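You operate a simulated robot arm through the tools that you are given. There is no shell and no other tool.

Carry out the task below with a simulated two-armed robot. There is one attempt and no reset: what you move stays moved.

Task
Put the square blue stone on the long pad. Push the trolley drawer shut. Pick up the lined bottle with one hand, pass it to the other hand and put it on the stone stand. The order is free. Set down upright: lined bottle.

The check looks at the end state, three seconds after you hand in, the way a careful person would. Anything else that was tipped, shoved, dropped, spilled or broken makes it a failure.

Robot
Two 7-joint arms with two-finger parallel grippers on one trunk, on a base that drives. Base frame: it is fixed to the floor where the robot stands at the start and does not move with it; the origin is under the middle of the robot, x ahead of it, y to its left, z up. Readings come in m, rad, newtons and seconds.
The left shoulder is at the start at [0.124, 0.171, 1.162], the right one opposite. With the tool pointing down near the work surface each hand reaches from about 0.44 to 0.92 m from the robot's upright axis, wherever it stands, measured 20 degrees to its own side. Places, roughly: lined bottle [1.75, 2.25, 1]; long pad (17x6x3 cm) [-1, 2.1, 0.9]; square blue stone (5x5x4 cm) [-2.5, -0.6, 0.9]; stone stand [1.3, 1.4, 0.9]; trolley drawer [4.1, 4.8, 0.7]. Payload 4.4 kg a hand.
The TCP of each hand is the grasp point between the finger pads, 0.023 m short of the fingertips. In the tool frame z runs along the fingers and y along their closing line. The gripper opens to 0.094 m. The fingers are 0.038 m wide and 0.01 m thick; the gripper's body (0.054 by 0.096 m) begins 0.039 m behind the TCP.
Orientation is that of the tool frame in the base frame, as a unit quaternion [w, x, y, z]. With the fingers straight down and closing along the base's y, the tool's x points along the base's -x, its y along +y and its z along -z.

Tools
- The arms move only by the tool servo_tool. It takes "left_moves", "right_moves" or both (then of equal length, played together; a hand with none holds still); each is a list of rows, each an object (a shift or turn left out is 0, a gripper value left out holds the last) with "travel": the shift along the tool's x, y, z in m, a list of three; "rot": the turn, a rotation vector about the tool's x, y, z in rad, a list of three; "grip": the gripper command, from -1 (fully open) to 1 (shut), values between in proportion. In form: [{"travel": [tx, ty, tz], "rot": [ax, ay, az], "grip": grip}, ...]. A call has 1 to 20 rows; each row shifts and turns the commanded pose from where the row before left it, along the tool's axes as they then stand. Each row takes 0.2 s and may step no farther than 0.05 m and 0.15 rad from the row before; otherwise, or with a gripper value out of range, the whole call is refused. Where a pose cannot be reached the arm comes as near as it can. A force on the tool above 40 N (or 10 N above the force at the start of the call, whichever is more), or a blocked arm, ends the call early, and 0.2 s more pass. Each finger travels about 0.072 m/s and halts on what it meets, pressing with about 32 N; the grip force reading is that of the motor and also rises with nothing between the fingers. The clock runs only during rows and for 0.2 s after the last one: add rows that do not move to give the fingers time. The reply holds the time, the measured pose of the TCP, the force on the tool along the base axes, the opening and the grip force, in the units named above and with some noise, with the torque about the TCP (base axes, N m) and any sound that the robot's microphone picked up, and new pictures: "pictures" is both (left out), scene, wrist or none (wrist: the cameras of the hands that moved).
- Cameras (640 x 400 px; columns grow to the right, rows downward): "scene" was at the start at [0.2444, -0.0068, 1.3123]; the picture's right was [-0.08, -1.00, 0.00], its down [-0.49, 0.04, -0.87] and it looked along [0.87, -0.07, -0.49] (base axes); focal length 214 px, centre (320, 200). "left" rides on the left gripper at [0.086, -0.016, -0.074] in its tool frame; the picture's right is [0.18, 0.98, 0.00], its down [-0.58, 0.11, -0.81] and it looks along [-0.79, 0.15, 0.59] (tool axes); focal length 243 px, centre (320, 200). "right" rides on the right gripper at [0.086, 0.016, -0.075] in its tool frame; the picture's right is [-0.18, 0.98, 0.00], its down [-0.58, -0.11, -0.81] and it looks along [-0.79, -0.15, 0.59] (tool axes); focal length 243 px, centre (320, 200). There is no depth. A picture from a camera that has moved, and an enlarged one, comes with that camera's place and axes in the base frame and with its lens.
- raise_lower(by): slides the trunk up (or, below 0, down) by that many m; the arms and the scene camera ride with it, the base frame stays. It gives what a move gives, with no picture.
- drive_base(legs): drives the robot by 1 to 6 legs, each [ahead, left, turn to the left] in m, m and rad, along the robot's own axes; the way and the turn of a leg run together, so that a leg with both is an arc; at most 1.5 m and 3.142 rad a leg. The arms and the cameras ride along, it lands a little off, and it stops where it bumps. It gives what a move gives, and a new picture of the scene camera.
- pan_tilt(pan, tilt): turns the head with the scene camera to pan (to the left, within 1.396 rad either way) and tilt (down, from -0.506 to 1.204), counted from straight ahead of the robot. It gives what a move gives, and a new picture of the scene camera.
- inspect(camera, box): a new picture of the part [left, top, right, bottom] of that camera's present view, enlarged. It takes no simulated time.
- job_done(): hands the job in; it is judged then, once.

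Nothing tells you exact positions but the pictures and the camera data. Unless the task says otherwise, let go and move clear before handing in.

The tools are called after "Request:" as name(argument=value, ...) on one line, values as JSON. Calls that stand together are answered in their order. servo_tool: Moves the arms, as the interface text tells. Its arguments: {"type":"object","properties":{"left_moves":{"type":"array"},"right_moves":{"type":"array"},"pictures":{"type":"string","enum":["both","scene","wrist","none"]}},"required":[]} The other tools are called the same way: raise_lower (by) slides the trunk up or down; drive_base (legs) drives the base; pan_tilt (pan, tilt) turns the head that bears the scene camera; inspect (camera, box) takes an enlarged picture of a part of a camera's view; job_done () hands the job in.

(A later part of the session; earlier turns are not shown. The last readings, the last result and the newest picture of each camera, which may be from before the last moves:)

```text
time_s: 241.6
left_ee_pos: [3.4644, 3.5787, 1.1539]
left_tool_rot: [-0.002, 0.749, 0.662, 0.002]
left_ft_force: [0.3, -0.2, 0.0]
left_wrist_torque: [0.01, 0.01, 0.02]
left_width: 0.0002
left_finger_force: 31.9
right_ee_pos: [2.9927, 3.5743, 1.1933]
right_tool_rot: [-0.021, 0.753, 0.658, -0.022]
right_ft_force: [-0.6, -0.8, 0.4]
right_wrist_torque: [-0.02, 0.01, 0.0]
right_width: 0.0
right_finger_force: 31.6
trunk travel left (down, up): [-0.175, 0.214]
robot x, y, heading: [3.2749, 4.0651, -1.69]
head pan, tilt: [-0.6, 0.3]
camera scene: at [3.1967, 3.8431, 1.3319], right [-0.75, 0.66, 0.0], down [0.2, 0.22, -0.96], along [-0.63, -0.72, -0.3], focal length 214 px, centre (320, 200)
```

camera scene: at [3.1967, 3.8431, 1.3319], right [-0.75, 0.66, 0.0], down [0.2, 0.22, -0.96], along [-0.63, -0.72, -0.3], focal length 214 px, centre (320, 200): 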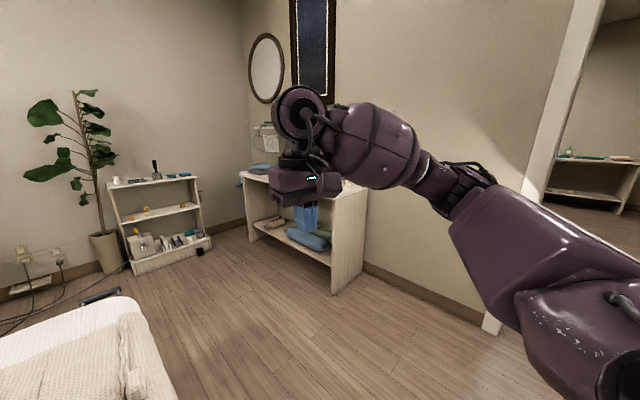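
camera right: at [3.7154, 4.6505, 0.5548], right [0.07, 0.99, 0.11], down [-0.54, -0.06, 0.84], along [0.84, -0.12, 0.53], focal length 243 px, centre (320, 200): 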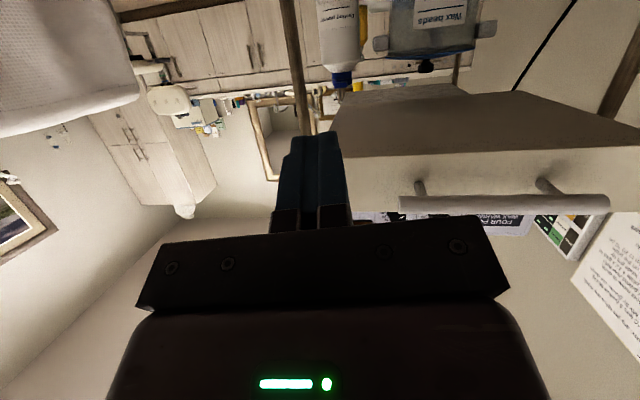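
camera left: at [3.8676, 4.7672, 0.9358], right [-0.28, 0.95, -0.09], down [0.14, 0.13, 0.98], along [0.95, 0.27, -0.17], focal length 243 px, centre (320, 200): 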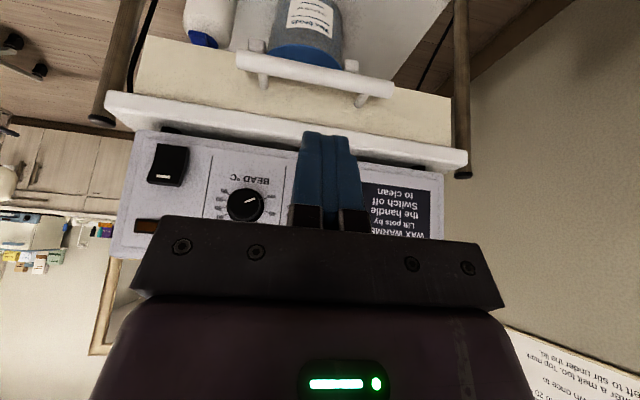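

The cabinet-like bench along this room's west wall (x≈1.65–2.1, y≈1.5–2.7) has small items on it. I'll drive toward it, staying between it and the bed.

Request:
drive_base(legs=[[0.2, -0.58, 0], [0.35, 0, -0.6]])

Request:
pan_tilt(pan=-0.3, tilt=0.4)

Request:
inspect(camera="scene", box=[160, 60, 480, 260])

```text
time_s: 249.1
left_ee_pos: [2.4156, 3.118, 1.1539]
left_tool_rot: [-0.001, 0.912, 0.411, 0.002]
left_ft_force: [-0.1, -0.1, 0.0]
left_wrist_torque: [0.01, 0.01, 0.02]
left_width: 0.0
left_finger_force: 32.5
right_ee_pos: [2.0242, 3.3827, 1.1931]
right_tool_rot: [-0.027, 0.914, 0.404, -0.014]
right_ft_force: [0.0, 0.1, -0.5]
right_wrist_torque: [0.0, -0.01, 0.01]
right_width: 0.0
right_finger_force: 32.2
trunk travel left (down, up): [-0.175, 0.214]
robot x, y, heading: [2.5387, 3.6256, -2.293]
head pan, tilt: [-0.6, 0.3]
camera scene: at [2.3448, 3.4887, 1.332], right [-0.24, 0.97, 0.0], down [0.29, 0.07, -0.96], along [-0.93, -0.23, -0.3], focal length 214 px, centre (320, 200)
```

scene: 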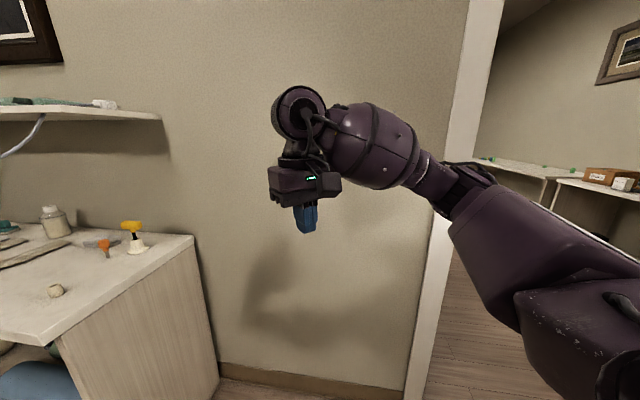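

```text
time_s: 249.9
left_ee_pos: [2.4146, 3.1185, 1.1537]
left_tool_rot: [0.0, 0.912, 0.411, 0.0]
left_ft_force: [-1.1, 0.2, -0.3]
left_wrist_torque: [-0.01, 0.0, -0.03]
left_width: 0.0
left_finger_force: 32.2
right_ee_pos: [2.0241, 3.3835, 1.1937]
right_tool_rot: [-0.027, 0.914, 0.405, -0.014]
right_ft_force: [0.5, 0.1, -0.3]
right_wrist_torque: [0.02, -0.02, 0.0]
right_width: 0.0001
right_finger_force: 31.5
trunk travel left (down, up): [-0.175, 0.214]
robot x, y, heading: [2.5326, 3.6244, -2.293]
head pan, tilt: [-0.3, 0.4]
camera scene: at [2.3567, 3.4636, 1.3228], right [-0.52, 0.85, 0.0], down [0.33, 0.2, -0.92], along [-0.79, -0.48, -0.39], focal length 214 px, centre (320, 200)
```

scene: 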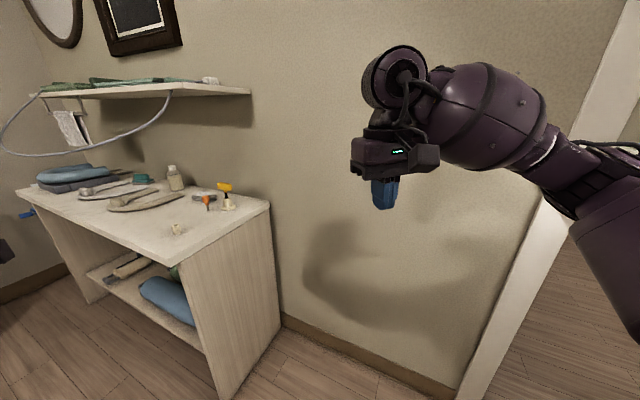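

```text
2.00 times, centred on (320, 160) of scene
camera zoom: at [2.3567, 3.4636, 1.3228], right [-0.52, 0.85, 0.0], down [0.33, 0.2, -0.92], along [-0.79, -0.48, -0.39], focal length 429 px, centre (320, 280)
```

zoom: 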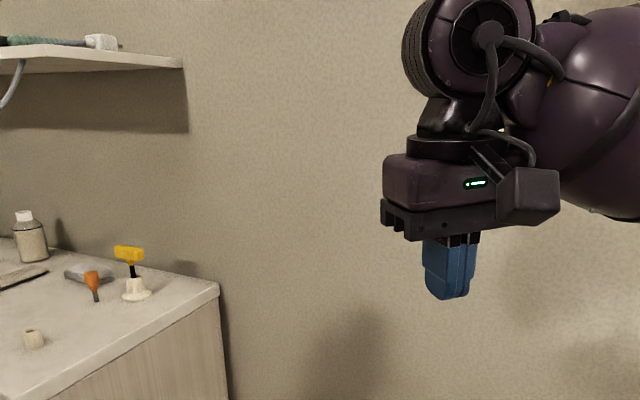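

I see a clear bottle with a white cap on this bench at about (1.79, 2.18), matching the lined bottle's place. Let me zoom in on the bench.

Request:
inspect(camera="scene", box=[10, 140, 280, 260])

Request:
inspect(camera="scene", box=[130, 150, 250, 250])

Request:
inspect(camera="left", box=[0, 0, 640, 400])

```text
2.37 times, centred on (145, 200) of scene
camera zoom: at [2.3567, 3.4636, 1.3228], right [-0.52, 0.85, 0.0], down [0.33, 0.2, -0.92], along [-0.79, -0.48, -0.39], focal length 508 px, centre (735, 200)
```

zoom: 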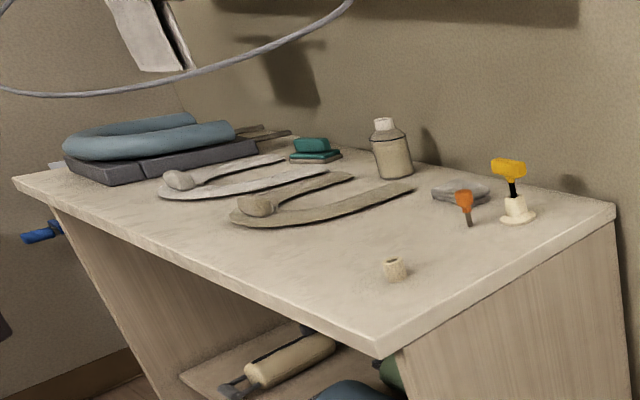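

```text
4.00 times, centred on (190, 200) of scene
camera zoom: at [2.3567, 3.4636, 1.3228], right [-0.52, 0.85, 0.0], down [0.33, 0.2, -0.92], along [-0.79, -0.48, -0.39], focal length 858 px, centre (840, 200)
```

zoom: 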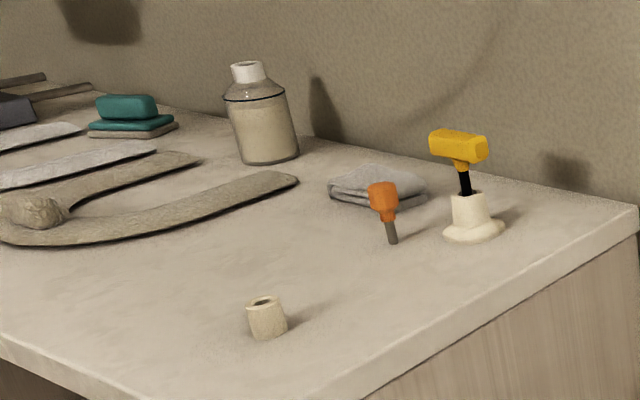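

```text
1.00 times, centred on (320, 200) of left (not enlarged: the box is as wide or as high as the picture)
camera zoom: at [2.4601, 3.1941, 1.2295], right [0.86, -0.51, 0.0], down [-0.31, -0.51, 0.8], along [-0.41, -0.69, -0.59], focal length 243 px, centre (320, 200)
```

zoom: 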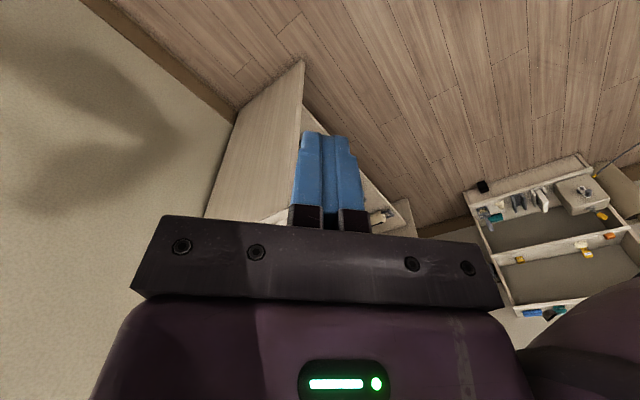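

The bottle (clear shoulder with a dark line, white cap) stands at about (1.80, 2.19) under a wall shelf. I'll drive in front of this bench, facing west.

Request:
drive_base(legs=[[0.85, 0.95, 0], [0, 0, -0.85]])

Request:
pan_tilt(pan=0.0, tilt=0.35)

Request:
inspect(camera="scene", box=[200, 80, 440, 260])

```text
time_s: 260.7
left_ee_pos: [2.2212, 2.1198, 1.1543]
left_tool_rot: [0.001, 1.0, -0.005, 0.002]
left_ft_force: [0.5, 0.4, -0.8]
left_wrist_torque: [0.01, -0.02, 0.03]
left_width: 0.0
left_finger_force: 31.5
right_ee_pos: [2.1651, 2.5894, 1.1926]
right_tool_rot: [-0.03, 0.999, -0.011, -0.001]
right_ft_force: [0.9, 0.2, 0.6]
right_wrist_torque: [0.01, 0.02, -0.01]
right_width: 0.0001
right_finger_force: 32.3
trunk travel left (down, up): [-0.175, 0.214]
robot x, y, heading: [2.6815, 2.3604, 3.13]
head pan, tilt: [-0.3, 0.4]
camera scene: at [2.4433, 2.3917, 1.3227], right [0.3, 0.95, 0.0], down [0.37, -0.12, -0.92], along [-0.88, 0.28, -0.39], focal length 214 px, centre (320, 200)
```

scene: 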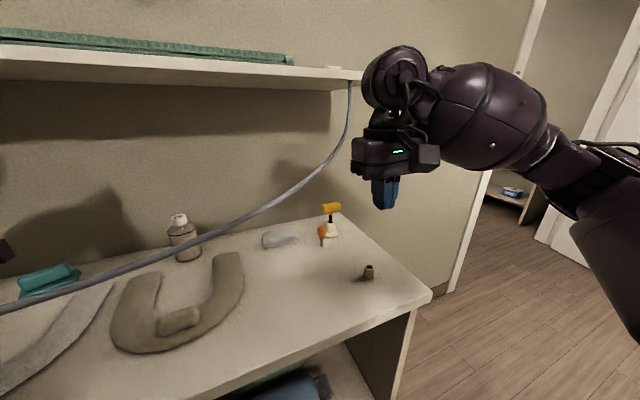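

```text
time_s: 261.5
left_ee_pos: [2.2197, 2.1199, 1.1538]
left_tool_rot: [0.0, 1.0, -0.006, 0.002]
left_ft_force: [-0.2, 0.4, 0.1]
left_wrist_torque: [-0.01, 0.03, -0.02]
left_width: 0.0
left_finger_force: 31.6
right_ee_pos: [2.1648, 2.5881, 1.1943]
right_tool_rot: [-0.03, 0.999, -0.011, -0.001]
right_ft_force: [0.4, 0.1, 1.2]
right_wrist_torque: [-0.02, 0.02, -0.01]
right_width: 0.0
right_finger_force: 31.8
trunk travel left (down, up): [-0.175, 0.214]
robot x, y, heading: [2.6829, 2.3578, 3.133]
head pan, tilt: [0.0, 0.351]
camera scene: at [2.4385, 2.3641, 1.3273], right [0.01, 1.0, 0.0], down [0.34, 0.0, -0.94], along [-0.94, 0.01, -0.34], focal length 214 px, centre (320, 200)
```

scene: 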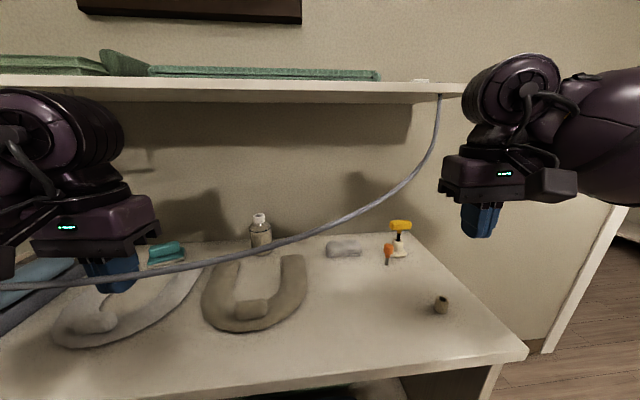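

```text
2.22 times, centred on (320, 170) of scene
camera zoom: at [2.4385, 2.3641, 1.3273], right [0.01, 1.0, 0.0], down [0.34, 0.0, -0.94], along [-0.94, 0.01, -0.34], focal length 477 px, centre (320, 267)
```

zoom: 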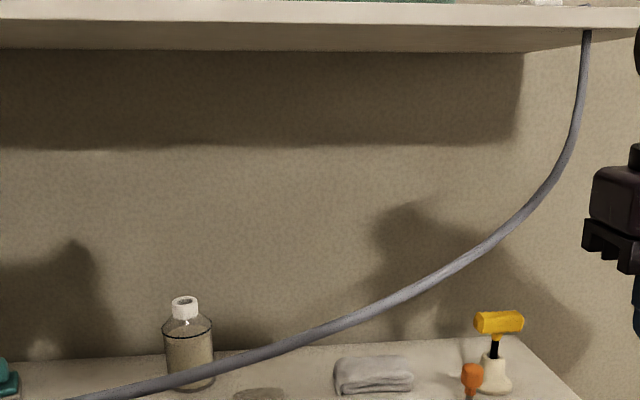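

A grey hose hangs in a loop from the shelf, passing close to my left hand. Let me look closely at where it runs before moving.

Request:
inspect(camera="scene", box=[0, 180, 240, 350])

Request:
inspect(camera="left", box=[0, 0, 640, 400])

Request:
inspect(camera="right", box=[0, 0, 640, 400])

Request:
pan_tilt(pan=0.5, tilt=0.35)

```text
2.35 times, centred on (120, 265) of scene
camera zoom: at [2.4385, 2.3641, 1.3273], right [0.01, 1.0, 0.0], down [0.34, 0.0, -0.94], along [-0.94, 0.01, -0.34], focal length 505 px, centre (791, 47)
```

zoom: 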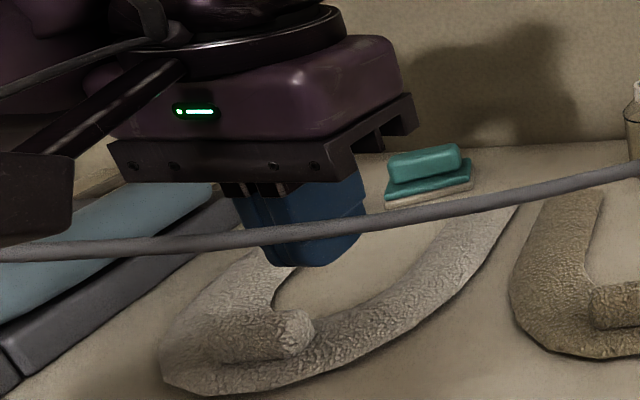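

```text
1.00 times, centred on (320, 200) of left (not enlarged: the box is as wide or as high as the picture)
camera zoom: at [2.3068, 2.1355, 1.2294], right [0.17, -0.98, 0.0], down [-0.58, -0.1, 0.8], along [-0.79, -0.14, -0.59], focal length 243 px, centre (320, 200)
```

zoom: 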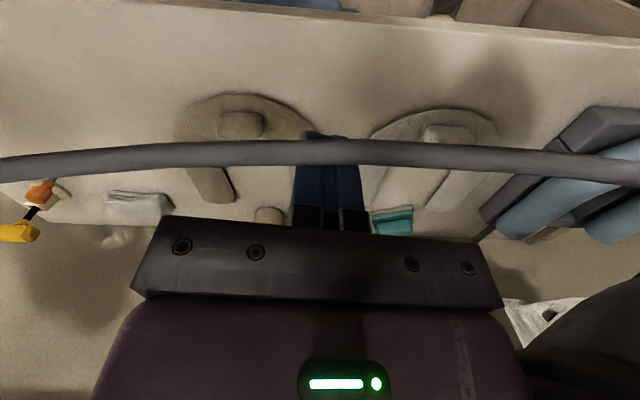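

```text
1.00 times, centred on (320, 200) of right (not enlarged: the box is as wide or as high as the picture)
camera zoom: at [2.2504, 2.566, 1.2646], right [-0.21, -0.98, -0.06], down [-0.58, 0.07, 0.81], along [-0.79, 0.2, -0.58], focal length 243 px, centre (320, 200)
```

zoom: 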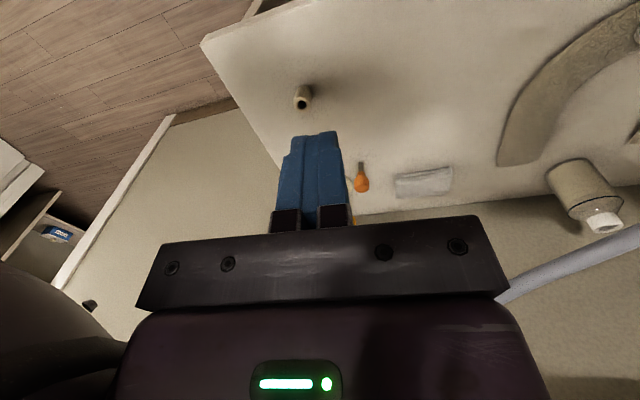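

```text
time_s: 262.5
left_ee_pos: [2.2199, 2.1201, 1.1534]
left_tool_rot: [0.0, 1.0, -0.005, 0.001]
left_ft_force: [0.3, -0.6, 1.1]
left_wrist_torque: [0.04, 0.0, 0.02]
left_width: 0.0
left_finger_force: 31.7
right_ee_pos: [2.1641, 2.5884, 1.1926]
right_tool_rot: [-0.03, 0.999, -0.011, -0.001]
right_ft_force: [-0.6, -0.2, 0.0]
right_wrist_torque: [0.05, -0.02, -0.02]
right_width: 0.0002
right_finger_force: 31.9
trunk travel left (down, up): [-0.175, 0.214]
robot x, y, heading: [2.6869, 2.3607, 3.135]
head pan, tilt: [0.499, 0.351]
camera scene: at [2.4494, 2.3194, 1.3273], right [-0.47, 0.88, 0.0], down [0.3, 0.16, -0.94], along [-0.83, -0.44, -0.34], focal length 214 px, centre (320, 200)
```

scene: 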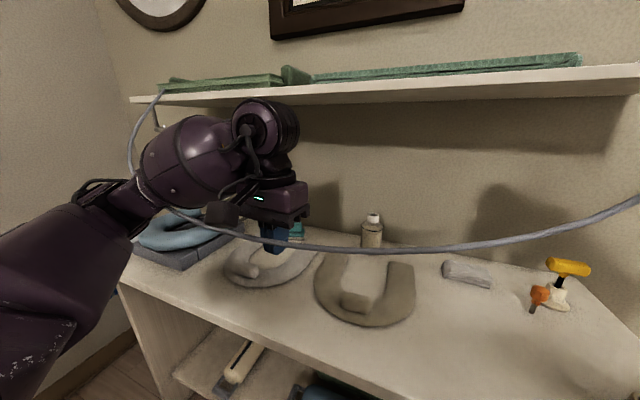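

The hose runs between my left wrist camera and its fingers, so first I'll lift the left hand straight up clear of it, then back the base away and take a closer look at the bottle.

Request:
servo_tool(left_moves=[{"travel": [0, 0, -0.04]}, {"travel": [0, 0, -0.04]}, {"travel": [0, 0, -0.04]}, {"travel": [0, 0, -0.04]}, {"travel": [0, 0, -0.03]}, {"travel": [0, 0, 0]}], pictures="wrist")

Request:
inspect(camera="scene", box=[335, 195, 410, 265])

```text
time_s: 263.9
left_ee_pos: [2.2195, 2.1197, 1.3427]
left_tool_rot: [-0.001, 1.0, -0.004, 0.001]
left_ft_force: [-1.2, 0.3, -0.1]
left_wrist_torque: [0.01, 0.0, 0.0]
left_width: 0.0
left_finger_force: 32.0
right_ee_pos: [2.1632, 2.5863, 1.1919]
right_tool_rot: [-0.03, 0.999, -0.011, -0.001]
right_ft_force: [-0.9, 0.3, 0.0]
right_wrist_torque: [0.03, 0.02, -0.02]
right_width: 0.0
right_finger_force: 32.1
trunk travel left (down, up): [-0.175, 0.214]
robot x, y, heading: [2.6807, 2.3624, 3.13]
head pan, tilt: [0.499, 0.351]
camera left: at [2.3056, 2.1352, 1.4191], right [0.17, -0.98, 0.0], down [-0.59, -0.1, 0.8], along [-0.79, -0.14, -0.59], focal length 243 px, centre (320, 200)
```

left: 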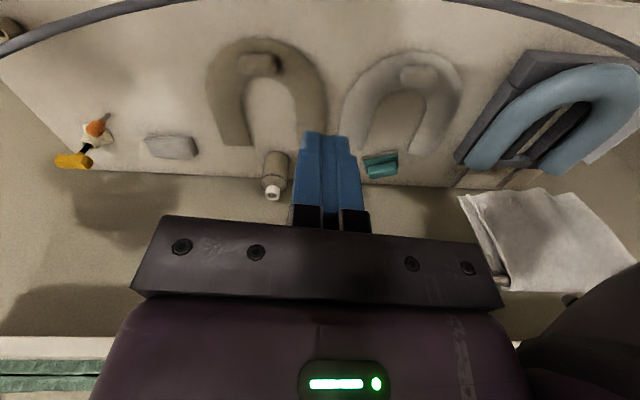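

```text
5.71 times, centred on (372, 230) of scene
camera zoom: at [2.4488, 2.319, 1.327], right [-0.47, 0.88, 0.0], down [0.3, 0.16, -0.94], along [-0.83, -0.44, -0.34], focal length 1226 px, centre (20, 29)
```

zoom: 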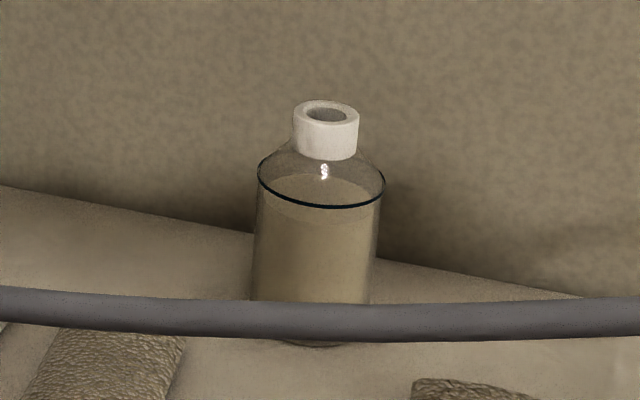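

The bottle is an open one with a dark line on its shoulder (body about 77 mm wide, a 39 mm neck ring, top at z≈1.037), so it must stay upright. I'll back away from the hose and test how far the wrist can roll, to choose a good grasp.

Request:
drive_base(legs=[[-0.2, 0, 0]])

Request:
servo_tool(right_moves=[{"rot": [0, -0.14, 0]}, {"rot": [0, -0.14, 0]}, {"rot": [0, -0.14, 0]}, {"rot": [0, -0.14, 0]}, {"rot": [0, -0.14, 0]}, {"rot": [0, -0.14, 0]}, {"rot": [0, -0.14, 0]}, {"rot": [0, -0.14, 0]}, {"rot": [0, -0.14, 0]}, {"rot": [0, -0.14, 0]}, {"rot": [0, -0.1, 0]}, {"rot": [0, 0, 0]}], pictures="none")

```text
time_s: 265.5
left_ee_pos: [2.4201, 2.1169, 1.3435]
left_tool_rot: [0.0, 1.0, -0.004, 0.001]
left_ft_force: [0.0, -1.0, 0.8]
left_wrist_torque: [0.0, 0.0, -0.02]
left_width: 0.0
left_finger_force: 32.4
right_ee_pos: [2.3635, 2.5863, 1.1938]
right_tool_rot: [-0.03, 1.0, -0.009, -0.001]
right_ft_force: [-0.2, 0.2, 0.2]
right_wrist_torque: [-0.03, 0.02, 0.02]
right_width: 0.0
right_finger_force: 32.4
trunk travel left (down, up): [-0.175, 0.214]
robot x, y, heading: [2.8825, 2.3596, 3.139]
head pan, tilt: [0.499, 0.351]
camera scene: at [2.6494, 2.3174, 1.3272], right [-0.47, 0.88, 0.0], down [0.3, 0.16, -0.94], along [-0.83, -0.44, -0.34], focal length 214 px, centre (320, 200)
```

scene: 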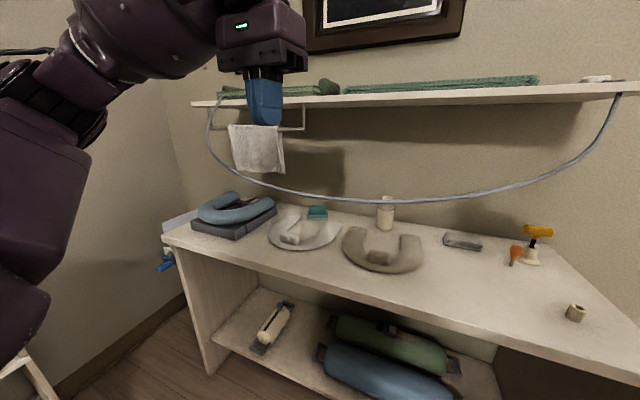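

```text
time_s: 268.1
left_ee_pos: [2.4224, 2.12, 1.3444]
left_tool_rot: [0.0, 1.0, -0.005, 0.0]
left_ft_force: [0.3, 0.7, -0.2]
left_wrist_torque: [-0.04, 0.04, 0.01]
left_width: 0.0
left_finger_force: 31.7
right_ee_pos: [2.3001, 2.6004, 1.2176]
right_tool_rot: [-0.028, 0.733, 0.016, -0.68]
right_ft_force: [-0.1, -0.2, -0.9]
right_wrist_torque: [0.03, 0.0, 0.06]
right_width: 0.0
right_finger_force: 32.0
right hand out of reach, approached as far as the arm can: row 7, 8, 9, 10, 11
trunk travel left (down, up): [-0.175, 0.214]
robot x, y, heading: [2.8813, 2.3593, 3.132]
head pan, tilt: [0.499, 0.351]
```

Request:
servo_tool(right_moves=[{"rot": [0, 0, 0.15]}, {"rot": [0, 0, 0.15]}, {"rot": [0, 0, 0.15]}, {"rot": [0, 0, 0.15]}, {"rot": [0, 0, 0.15]}, {"rot": [0, 0, 0.15]}, {"rot": [0, 0, 0.15]}, {"rot": [0, 0, 0.15]}, {"rot": [0, 0, 0.15]}, {"rot": [0, 0, 0.15]}, {"rot": [0, 0, 0]}], pictures="none")

```text
time_s: 270.5
left_ee_pos: [2.4204, 2.1177, 1.3433]
left_tool_rot: [0.0, 1.0, -0.004, 0.001]
left_ft_force: [-1.1, 0.6, 1.2]
left_wrist_torque: [0.0, -0.02, 0.0]
left_width: 0.0
left_finger_force: 31.9
right_ee_pos: [2.297, 2.5985, 1.2171]
right_tool_rot: [0.443, 0.544, -0.49, -0.517]
right_ft_force: [0.3, 0.9, 0.0]
right_wrist_torque: [-0.03, 0.0, 0.0]
right_width: 0.0
right_finger_force: 31.9
trunk travel left (down, up): [-0.175, 0.214]
robot x, y, heading: [2.8807, 2.3601, 3.134]
head pan, tilt: [0.499, 0.351]
```

Request:
servo_tool(right_moves=[{"rot": [0, 0, 0.15]}, {"rot": [0, 0, 0.15]}, {"rot": [0, 0, 0.15]}, {"rot": [0, 0, 0.15]}, {"rot": [0, 0, 0.15]}, {"rot": [0, 0, 0.15]}, {"rot": [0, 0, 0.15]}, {"rot": [0, 0, 0.15]}, {"rot": [0, 0, 0.15]}, {"rot": [0, 0, 0.15]}, {"rot": [0, 0, 0.14]}, {"rot": [0, 0, 0]}], pictures="both")

```text
time_s: 273.1
left_ee_pos: [2.42, 2.1177, 1.3437]
left_tool_rot: [0.0, 1.0, -0.004, 0.001]
left_ft_force: [0.0, -0.7, -0.7]
left_wrist_torque: [-0.01, -0.03, -0.02]
left_width: 0.0001
left_finger_force: 32.3
right_ee_pos: [2.2966, 2.5983, 1.2182]
right_tool_rot: [-0.681, -0.014, 0.731, 0.029]
right_ft_force: [-0.2, 0.6, 1.4]
right_wrist_torque: [0.01, -0.01, 0.0]
right_width: 0.0004
right_finger_force: 32.5
trunk travel left (down, up): [-0.175, 0.214]
robot x, y, heading: [2.8845, 2.3574, 3.135]
head pan, tilt: [0.499, 0.351]
camera scene: at [2.6491, 2.3174, 1.3273], right [-0.47, 0.88, 0.0], down [0.3, 0.16, -0.94], along [-0.83, -0.44, -0.34], focal length 214 px, centre (320, 200)
camera right: at [2.3649, 2.6082, 1.3086], right [0.03, 0.99, -0.12], down [0.84, -0.09, -0.53], along [-0.53, -0.09, -0.84], focal length 243 px, centre (320, 200)
```

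scene: 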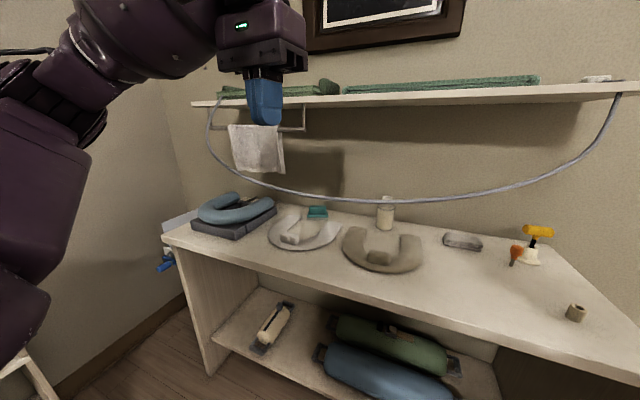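
right: 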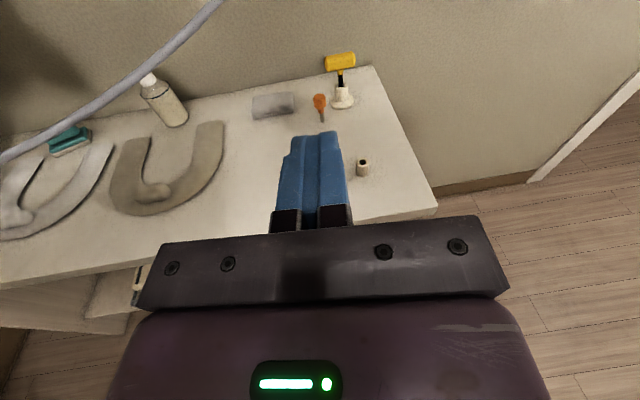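

The right wrist can roll fully, so its camera sits on top: that allows a level grasp of the bottle's body, going in under the hose, and the left hand can then take the neck ring from above. I'll lower the right hand below hose height first.

Request:
servo_tool(right_moves=[{"travel": [-0.03, 0, 0.02], "grip": -1}, {"travel": [-0.04, 0, 0.02], "grip": -1}, {"travel": [-0.04, 0, 0.02]}, {"travel": [-0.04, 0, 0.02]}, {"travel": [-0.04, 0, 0.02]}, {"travel": [0, 0, 0]}], pictures="both")

```text
time_s: 274.5
left_ee_pos: [2.4197, 2.1188, 1.344]
left_tool_rot: [0.0, 1.0, -0.003, 0.003]
left_ft_force: [-0.6, 0.1, -0.2]
left_wrist_torque: [0.01, -0.01, -0.02]
left_width: 0.0
left_finger_force: 31.8
right_ee_pos: [2.2963, 2.5992, 1.2175]
right_tool_rot: [-0.68, -0.015, 0.732, 0.03]
right_ft_force: [-0.1, 0.6, 0.1]
right_wrist_torque: [-0.02, 0.03, 0.02]
right_width: 0.094
right_finger_force: 0.0
right hand out of reach, approached as far as the arm can: row 1, 2, 3, 4, 5
trunk travel left (down, up): [-0.175, 0.214]
robot x, y, heading: [2.8825, 2.3587, 3.137]
head pan, tilt: [0.499, 0.351]
camera scene: at [2.6491, 2.3174, 1.3273], right [-0.47, 0.88, 0.0], down [0.3, 0.16, -0.94], along [-0.83, -0.44, -0.34], focal length 214 px, centre (320, 200)
camera right: at [2.3649, 2.6081, 1.3086], right [0.03, 0.99, -0.12], down [0.84, -0.09, -0.53], along [-0.53, -0.09, -0.84], focal length 243 px, centre (320, 200)
```

scene: 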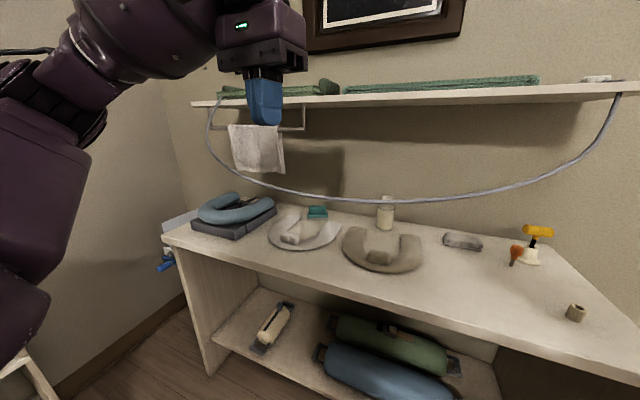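
right: 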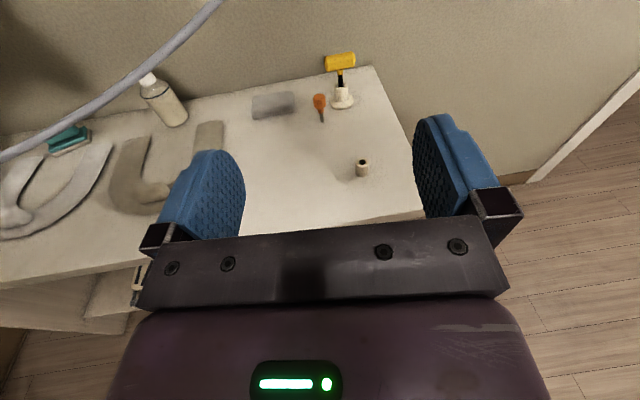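

The pose was too close to my body. I'll shift the base north so the right hand is beyond the bench's end, stretch it forward and down there, and then come south under the hose.

Request:
drive_base(legs=[[0, -0.18, 0]])

Request:
servo_tool(right_moves=[{"travel": [0, 0, 0.045]}, {"travel": [0, 0, 0.045]}, {"travel": [0, 0, 0.045]}, {"travel": [0, 0, 0.045]}, {"travel": [0, 0, 0.045]}, {"travel": [0, 0, 0]}], pictures="both")

```text
time_s: 276.7
left_ee_pos: [2.4217, 2.297, 1.3431]
left_tool_rot: [0.001, 1.0, -0.003, 0.002]
left_ft_force: [-0.3, -0.1, 0.4]
left_wrist_torque: [-0.03, -0.02, 0.0]
left_width: 0.0001
left_finger_force: 32.0
right_ee_pos: [2.2972, 2.7758, 1.2174]
right_tool_rot: [-0.681, -0.016, 0.732, 0.028]
right_ft_force: [0.4, -0.1, -0.6]
right_wrist_torque: [-0.01, 0.01, 0.01]
right_width: 0.0941
right_finger_force: 0.1
trunk travel left (down, up): [-0.175, 0.214]
robot x, y, heading: [2.8858, 2.5432, 3.138]
head pan, tilt: [0.499, 0.351]
camera scene: at [2.6503, 2.4964, 1.3273], right [-0.47, 0.88, 0.0], down [0.3, 0.16, -0.94], along [-0.83, -0.45, -0.34], focal length 214 px, centre (320, 200)
```

scene: 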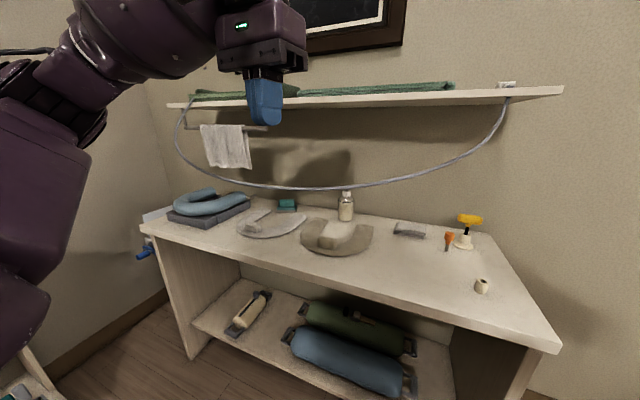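

```text
time_s: 278.1
left_ee_pos: [2.4226, 2.2966, 1.3437]
left_tool_rot: [0.0, 1.0, -0.003, 0.001]
left_ft_force: [0.4, 0.7, 0.4]
left_wrist_torque: [0.01, 0.02, -0.04]
left_width: 0.0
left_finger_force: 31.6
right_ee_pos: [2.1202, 2.8811, 1.1895]
right_tool_rot: [-0.681, -0.016, 0.732, 0.028]
right_ft_force: [0.0, -0.1, -0.9]
right_wrist_torque: [-0.01, -0.02, -0.01]
right_width: 0.094
right_finger_force: 0.1
right hand out of reach, approached as far as the arm can: row 1, 2, 3, 4, 5
trunk travel left (down, up): [-0.175, 0.214]
robot x, y, heading: [2.8835, 2.5387, 3.134]
head pan, tilt: [0.499, 0.351]
camera scene: at [2.6515, 2.4963, 1.3277], right [-0.47, 0.88, 0.0], down [0.3, 0.16, -0.94], along [-0.83, -0.44, -0.34], focal length 214 px, centre (320, 200)
camera right: at [2.1877, 2.8908, 1.2792], right [0.03, 0.99, -0.12], down [0.84, -0.09, -0.53], along [-0.53, -0.09, -0.84], focal length 243 px, centre (320, 200)
```

scene: 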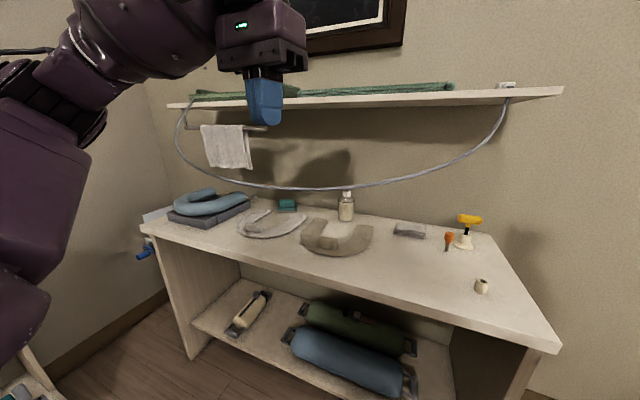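
right: 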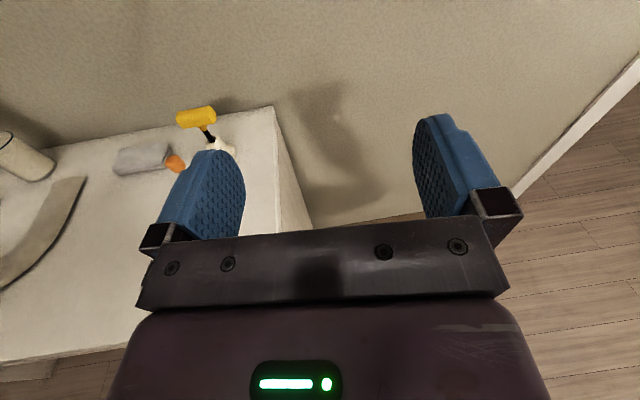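

Request:
servo_tool(right_moves=[{"travel": [0.04, 0, 0]}, {"travel": [0.04, 0, 0]}, {"travel": [0.04, 0, 0]}, {"travel": [0, 0, 0]}], pictures="none")

```text
time_s: 279.1
left_ee_pos: [2.4212, 2.297, 1.3438]
left_tool_rot: [0.0, 1.0, -0.004, 0.001]
left_ft_force: [-0.3, -0.2, 0.2]
left_wrist_torque: [0.01, -0.03, 0.02]
left_width: 0.0
left_finger_force: 31.6
right_ee_pos: [2.109, 2.8733, 1.3059]
right_tool_rot: [-0.68, -0.016, 0.733, 0.029]
right_ft_force: [-0.2, -0.8, -0.6]
right_wrist_torque: [-0.01, 0.02, 0.05]
right_width: 0.0939
right_finger_force: 0.1
trunk travel left (down, up): [-0.175, 0.214]
robot x, y, heading: [2.8853, 2.5396, 3.133]
head pan, tilt: [0.499, 0.351]
```

Request:
servo_tool(right_moves=[{"travel": [0, -0.04, 0.02]}, {"travel": [0, -0.04, 0.02]}, {"travel": [0, -0.04, 0.02]}, {"travel": [-0.04, 0, 0.02]}, {"travel": [-0.04, 0, 0.02]}, {"travel": [-0.04, 0, 0]}, {"travel": [-0.04, 0, 0]}, {"travel": [-0.04, 0, 0]}, {"travel": [0, 0, 0]}], pictures="scene")

```text
time_s: 281.1
left_ee_pos: [2.4221, 2.2959, 1.3444]
left_tool_rot: [0.0, 1.0, -0.004, 0.002]
left_ft_force: [-0.5, -0.3, -0.4]
left_wrist_torque: [-0.02, 0.03, 0.02]
left_width: 0.0
left_finger_force: 32.1
right_ee_pos: [2.0336, 2.758, 1.2538]
right_tool_rot: [-0.68, -0.016, 0.732, 0.029]
right_ft_force: [-0.8, 0.0, 0.1]
right_wrist_torque: [-0.02, 0.02, 0.02]
right_width: 0.0942
right_finger_force: 0.1
right hand out of reach, approached as far as the arm can: row 5, 6, 7, 8
trunk travel left (down, up): [-0.175, 0.214]
robot x, y, heading: [2.8825, 2.5367, 3.141]
head pan, tilt: [0.499, 0.351]
camera scene: at [2.6504, 2.496, 1.3273], right [-0.47, 0.88, 0.0], down [0.3, 0.16, -0.94], along [-0.83, -0.44, -0.34], focal length 214 px, centre (320, 200)
```

scene: 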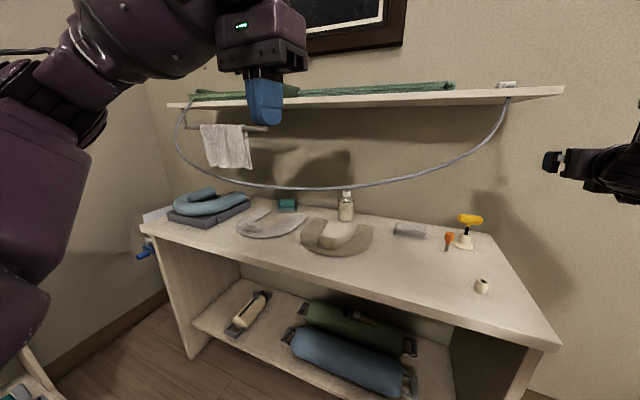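

Level pointing with the camera on top isn't reachable that low. A better plan: the left hand takes the bottle's body pointing 30° below level with the camera underneath (it clears the table), and the right hand later takes the neck from above. First I restore the right hand's normal posture.

Request:
servo_tool(right_moves=[{"travel": [0.03, 0, -0.02], "rot": [0, 0, -0.15]}, {"travel": [0.0, 0, -0.02], "rot": [0, 0, -0.15]}, {"rot": [0, 0, -0.15]}, {"rot": [0, 0, -0.15]}, {"rot": [0, 0, -0.15]}, {"rot": [0, 0, -0.15]}, {"rot": [0, 0, -0.15]}, {"rot": [0, 0, -0.15]}, {"rot": [0, 0, -0.15]}, {"rot": [0, 0, -0.15]}, {"rot": [0, 0, -0.15]}, {"rot": [0, 0, -0.15]}, {"rot": [0, 0, -0.15]}, {"rot": [0, 0, -0.15]}, {"rot": [0, 0, -0.15]}, {"rot": [0, 0, -0.15]}, {"rot": [0, 0, -0.15]}, {"rot": [0, 0, -0.15]}, {"rot": [0, 0, -0.15]}, {"rot": [0, 0, -0.15]}], pictures="none")

Request:
servo_tool(right_moves=[{"rot": [0, 0, -0.14]}, {"rot": [0, 0.145, 0]}, {"rot": [0, 0.145, 0]}, {"rot": [0, 0.145, 0]}, {"rot": [0, 0.145, 0]}, {"rot": [0, 0.145, 0]}, {"rot": [0, 0.145, 0]}, {"rot": [0, 0.145, 0]}, {"rot": [0, 0.145, 0]}, {"rot": [0, 0.145, 0]}, {"rot": [0, 0.145, 0]}, {"rot": [0, 0, 0]}], pictures="scene")

```text
time_s: 285.3
left_ee_pos: [2.4221, 2.2957, 1.3432]
left_tool_rot: [-0.001, 1.0, -0.004, 0.002]
left_ft_force: [0.3, -0.7, -0.8]
left_wrist_torque: [0.02, -0.01, 0.0]
left_width: 0.0
left_finger_force: 31.9
right_ee_pos: [2.0711, 2.7557, 1.2863]
right_tool_rot: [0.019, 0.731, -0.036, -0.681]
right_ft_force: [-0.5, -0.3, -1.0]
right_wrist_torque: [0.0, -0.04, 0.01]
right_width: 0.0937
right_finger_force: 0.0
trunk travel left (down, up): [-0.175, 0.214]
robot x, y, heading: [2.8844, 2.5375, 3.136]
head pan, tilt: [0.499, 0.351]
```

```text
time_s: 287.9
left_ee_pos: [2.4225, 2.297, 1.3437]
left_tool_rot: [0.0, 1.0, -0.004, 0.001]
left_ft_force: [-0.2, -0.7, 0.3]
left_wrist_torque: [-0.02, 0.03, -0.04]
left_width: 0.0001
left_finger_force: 32.2
right_ee_pos: [2.0701, 2.7578, 1.2857]
right_tool_rot: [-0.03, 0.999, -0.008, -0.023]
right_ft_force: [0.0, -0.1, 0.3]
right_wrist_torque: [-0.01, -0.02, 0.0]
right_width: 0.0939
right_finger_force: 0.0
trunk travel left (down, up): [-0.175, 0.214]
robot x, y, heading: [2.8843, 2.5393, 3.133]
head pan, tilt: [0.499, 0.351]
camera scene: at [2.6505, 2.4968, 1.3274], right [-0.47, 0.88, 0.0], down [0.3, 0.16, -0.94], along [-0.83, -0.44, -0.34], focal length 214 px, centre (320, 200)
```

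scene: 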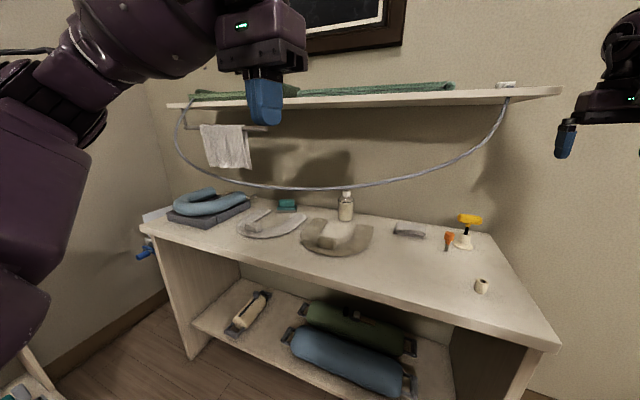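

The right hand is restored. Let me measure the U-shaped cushion and bottle more exactly from this view.

Request:
inspect(camera="scene", box=[290, 180, 390, 260])

Request:
inspect(camera="scene", box=[380, 190, 580, 370])

```text
5.00 times, centred on (340, 220) of scene
camera zoom: at [2.6505, 2.4968, 1.3274], right [-0.47, 0.88, 0.0], down [0.3, 0.16, -0.94], along [-0.83, -0.44, -0.34], focal length 1072 px, centre (220, 100)
```

zoom: 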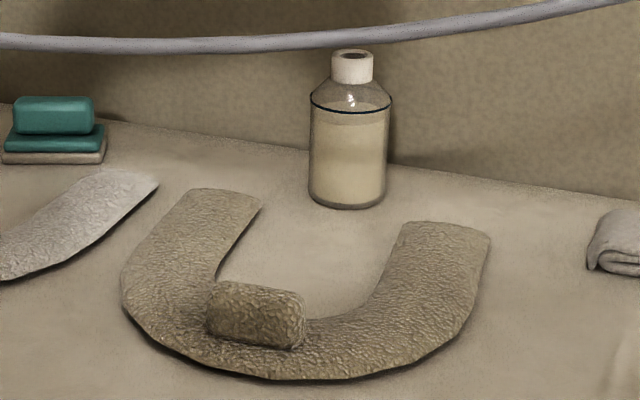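

```text
2.22 times, centred on (480, 280) of scene
camera zoom: at [2.6505, 2.4968, 1.3274], right [-0.47, 0.88, 0.0], down [0.3, 0.16, -0.94], along [-0.83, -0.44, -0.34], focal length 477 px, centre (-36, 22)
```

zoom: 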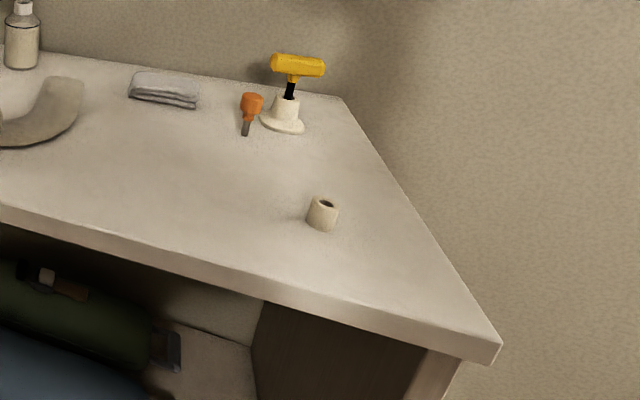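

I've measured it: bottle axis ≈ (1.788, 2.170), table z≈0.895, and the bench is turned ~0.1 rad. Plan: right hand grips the body pointing south-west and 20° downward, entering where the hose is highest; the left hand will take the neck. First I move the base north and set the right hand's posture in free space.

Request:
drive_base(legs=[[0.03, -0.3, 0]])

Request:
servo_tool(right_moves=[{"rot": [-0.06, -0.13, 0]}, {"rot": [0, -0.149, 0]}, {"rot": [0, -0.149, 0]}, {"rot": [0, -0.149, 0]}, {"rot": [0, -0.149, 0]}, {"rot": [0, -0.149, 0]}, {"rot": [0, -0.149, 0]}, {"rot": [0, -0.149, 0]}, {"travel": [0.0355, 0.0075, 0.0271]}, {"travel": [0.0355, 0.0075, 0.0271]}, {"travel": [0.0355, 0.0075, 0.0271]}, {"travel": [0.0355, 0.0075, 0.0271]}, {"travel": [0.0355, 0.0075, 0.0271]}, {"travel": [0.0355, 0.0075, 0.0271]}, {"travel": [0, 0, 0]}], pictures="both")

```text
time_s: 291.1
left_ee_pos: [2.3928, 2.5934, 1.3443]
left_tool_rot: [0.001, 1.0, -0.004, 0.002]
left_ft_force: [0.1, -0.8, 0.0]
left_wrist_torque: [0.02, -0.01, -0.01]
left_width: 0.0
left_finger_force: 31.9
right_ee_pos: [2.0423, 3.0537, 1.285]
right_tool_rot: [-0.031, 0.999, -0.007, -0.024]
right_ft_force: [-0.8, 0.2, 0.2]
right_wrist_torque: [-0.04, 0.0, 0.0]
right_width: 0.094
right_finger_force: 0.1
trunk travel left (down, up): [-0.175, 0.214]
robot x, y, heading: [2.8557, 2.8397, 3.134]
head pan, tilt: [0.499, 0.351]
camera scene: at [2.6222, 2.7939, 1.3273], right [-0.47, 0.88, 0.0], down [0.3, 0.16, -0.94], along [-0.83, -0.45, -0.34], focal length 214 px, centre (320, 200)
```

scene: 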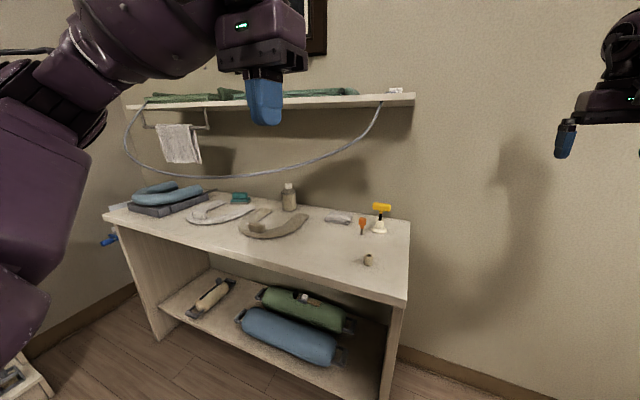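

```text
time_s: 294.3
left_ee_pos: [2.395, 2.5957, 1.3446]
left_tool_rot: [-0.001, 1.0, -0.004, 0.001]
left_ft_force: [-0.4, 0.3, 0.4]
left_wrist_torque: [0.0, -0.03, 0.0]
left_width: 0.0
left_finger_force: 31.8
right_ee_pos: [1.9621, 3.0081, 1.0308]
right_tool_rot: [-0.003, 0.819, -0.004, -0.574]
right_ft_force: [0.8, 0.2, -0.3]
right_wrist_torque: [0.0, -0.01, 0.01]
right_width: 0.0941
right_finger_force: 0.1
trunk travel left (down, up): [-0.175, 0.214]
robot x, y, heading: [2.8549, 2.8363, 3.133]
head pan, tilt: [0.499, 0.351]
camera scene: at [2.6231, 2.7941, 1.3277], right [-0.47, 0.88, 0.0], down [0.3, 0.16, -0.94], along [-0.83, -0.45, -0.34], focal length 214 px, centre (320, 200)
camera right: at [2.0603, 2.9923, 0.9739], right [-0.07, -0.98, 0.17], down [0.56, 0.1, 0.82], along [-0.82, 0.16, 0.54], focal length 243 px, centre (320, 200)
```

scene: 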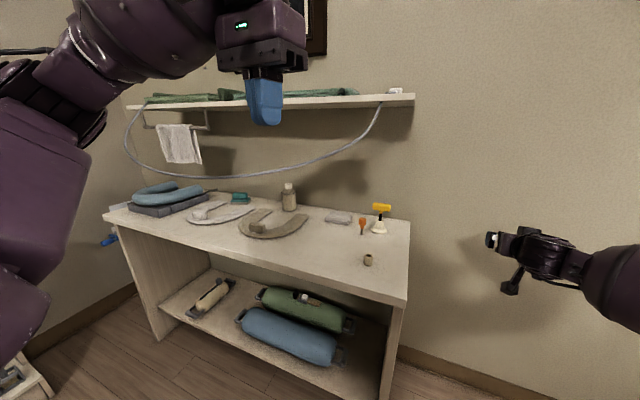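
right: 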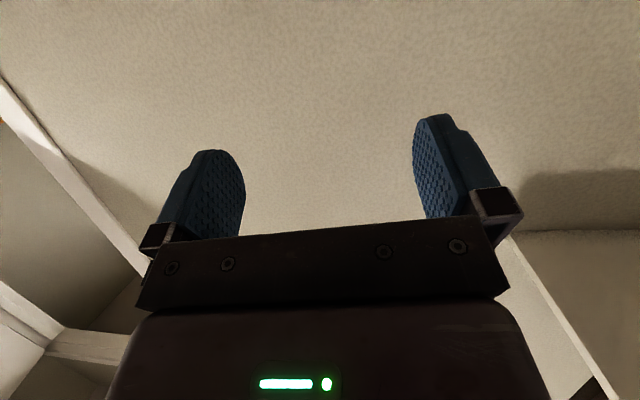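

The right hand is set: open, pointing west and 20° down at z≈1.03. Now I turn the base left by 0.7 so it swings under the hose's high end toward the bottle.

Request:
drive_base(legs=[[0, 0, 0.7]])

Request:
pan_tilt(pan=0.0, tilt=0.4)

Request:
inspect(camera="right", box=[0, 0, 640, 400])

```text
time_s: 296.6
left_ee_pos: [2.662, 2.3512, 1.3425]
left_tool_rot: [0.0, 0.94, 0.342, 0.002]
left_ft_force: [0.3, -0.6, -0.6]
left_wrist_torque: [0.01, 0.0, -0.01]
left_width: 0.0
left_finger_force: 32.2
right_ee_pos: [2.0634, 2.387, 1.0298]
right_tool_rot: [0.195, 0.77, 0.28, -0.54]
right_ft_force: [0.7, -0.3, 0.2]
right_wrist_torque: [-0.02, -0.01, 0.01]
right_width: 0.0941
right_finger_force: 0.1
trunk travel left (down, up): [-0.175, 0.214]
robot x, y, heading: [2.8562, 2.8391, -2.446]
head pan, tilt: [0.499, 0.351]
camera scene: at [2.7067, 2.6513, 1.3272], right [-0.93, 0.36, 0.0], down [0.12, 0.32, -0.94], along [-0.34, -0.88, -0.34], focal length 214 px, centre (320, 200)
```

scene: 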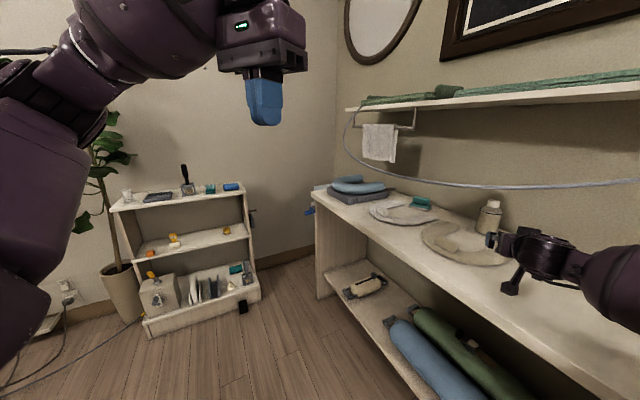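

```text
time_s: 297.5
left_ee_pos: [2.6618, 2.3532, 1.3434]
left_tool_rot: [-0.001, 0.939, 0.343, 0.001]
left_ft_force: [0.4, 0.7, -0.2]
left_wrist_torque: [0.01, -0.04, -0.02]
left_width: 0.0
left_finger_force: 32.2
right_ee_pos: [2.0636, 2.3884, 1.0306]
right_tool_rot: [0.194, 0.77, 0.279, -0.54]
right_ft_force: [-0.4, -0.4, -0.5]
right_wrist_torque: [-0.02, 0.0, -0.06]
right_width: 0.094
right_finger_force: 0.1
trunk travel left (down, up): [-0.175, 0.214]
robot x, y, heading: [2.8553, 2.8361, -2.436]
head pan, tilt: [0.0, 0.4]
camera scene: at [2.6694, 2.6786, 1.3227], right [-0.65, 0.76, 0.0], down [0.3, 0.25, -0.92], along [-0.7, -0.59, -0.39], focal length 214 px, centre (320, 200)
```

scene: 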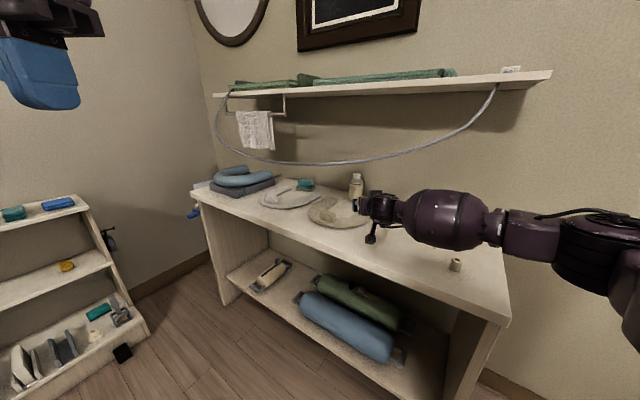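

```text
1.00 times, centred on (320, 200) of right (not enlarged: the box is as wide or as high as the picture)
camera zoom: at [2.1494, 2.439, 0.9729], right [0.58, -0.8, 0.17], down [0.36, 0.44, 0.82], along [-0.73, -0.42, 0.54], focal length 243 px, centre (320, 200)
```

zoom: 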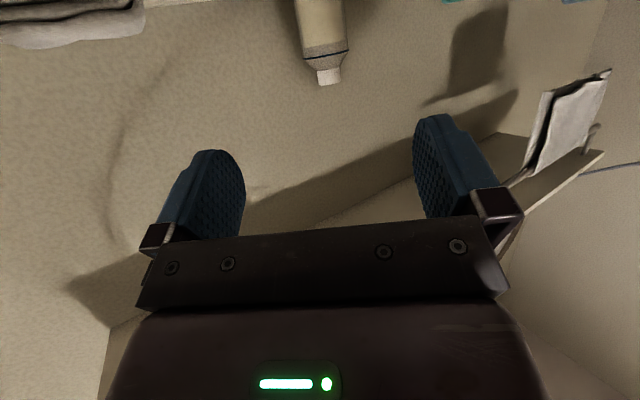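

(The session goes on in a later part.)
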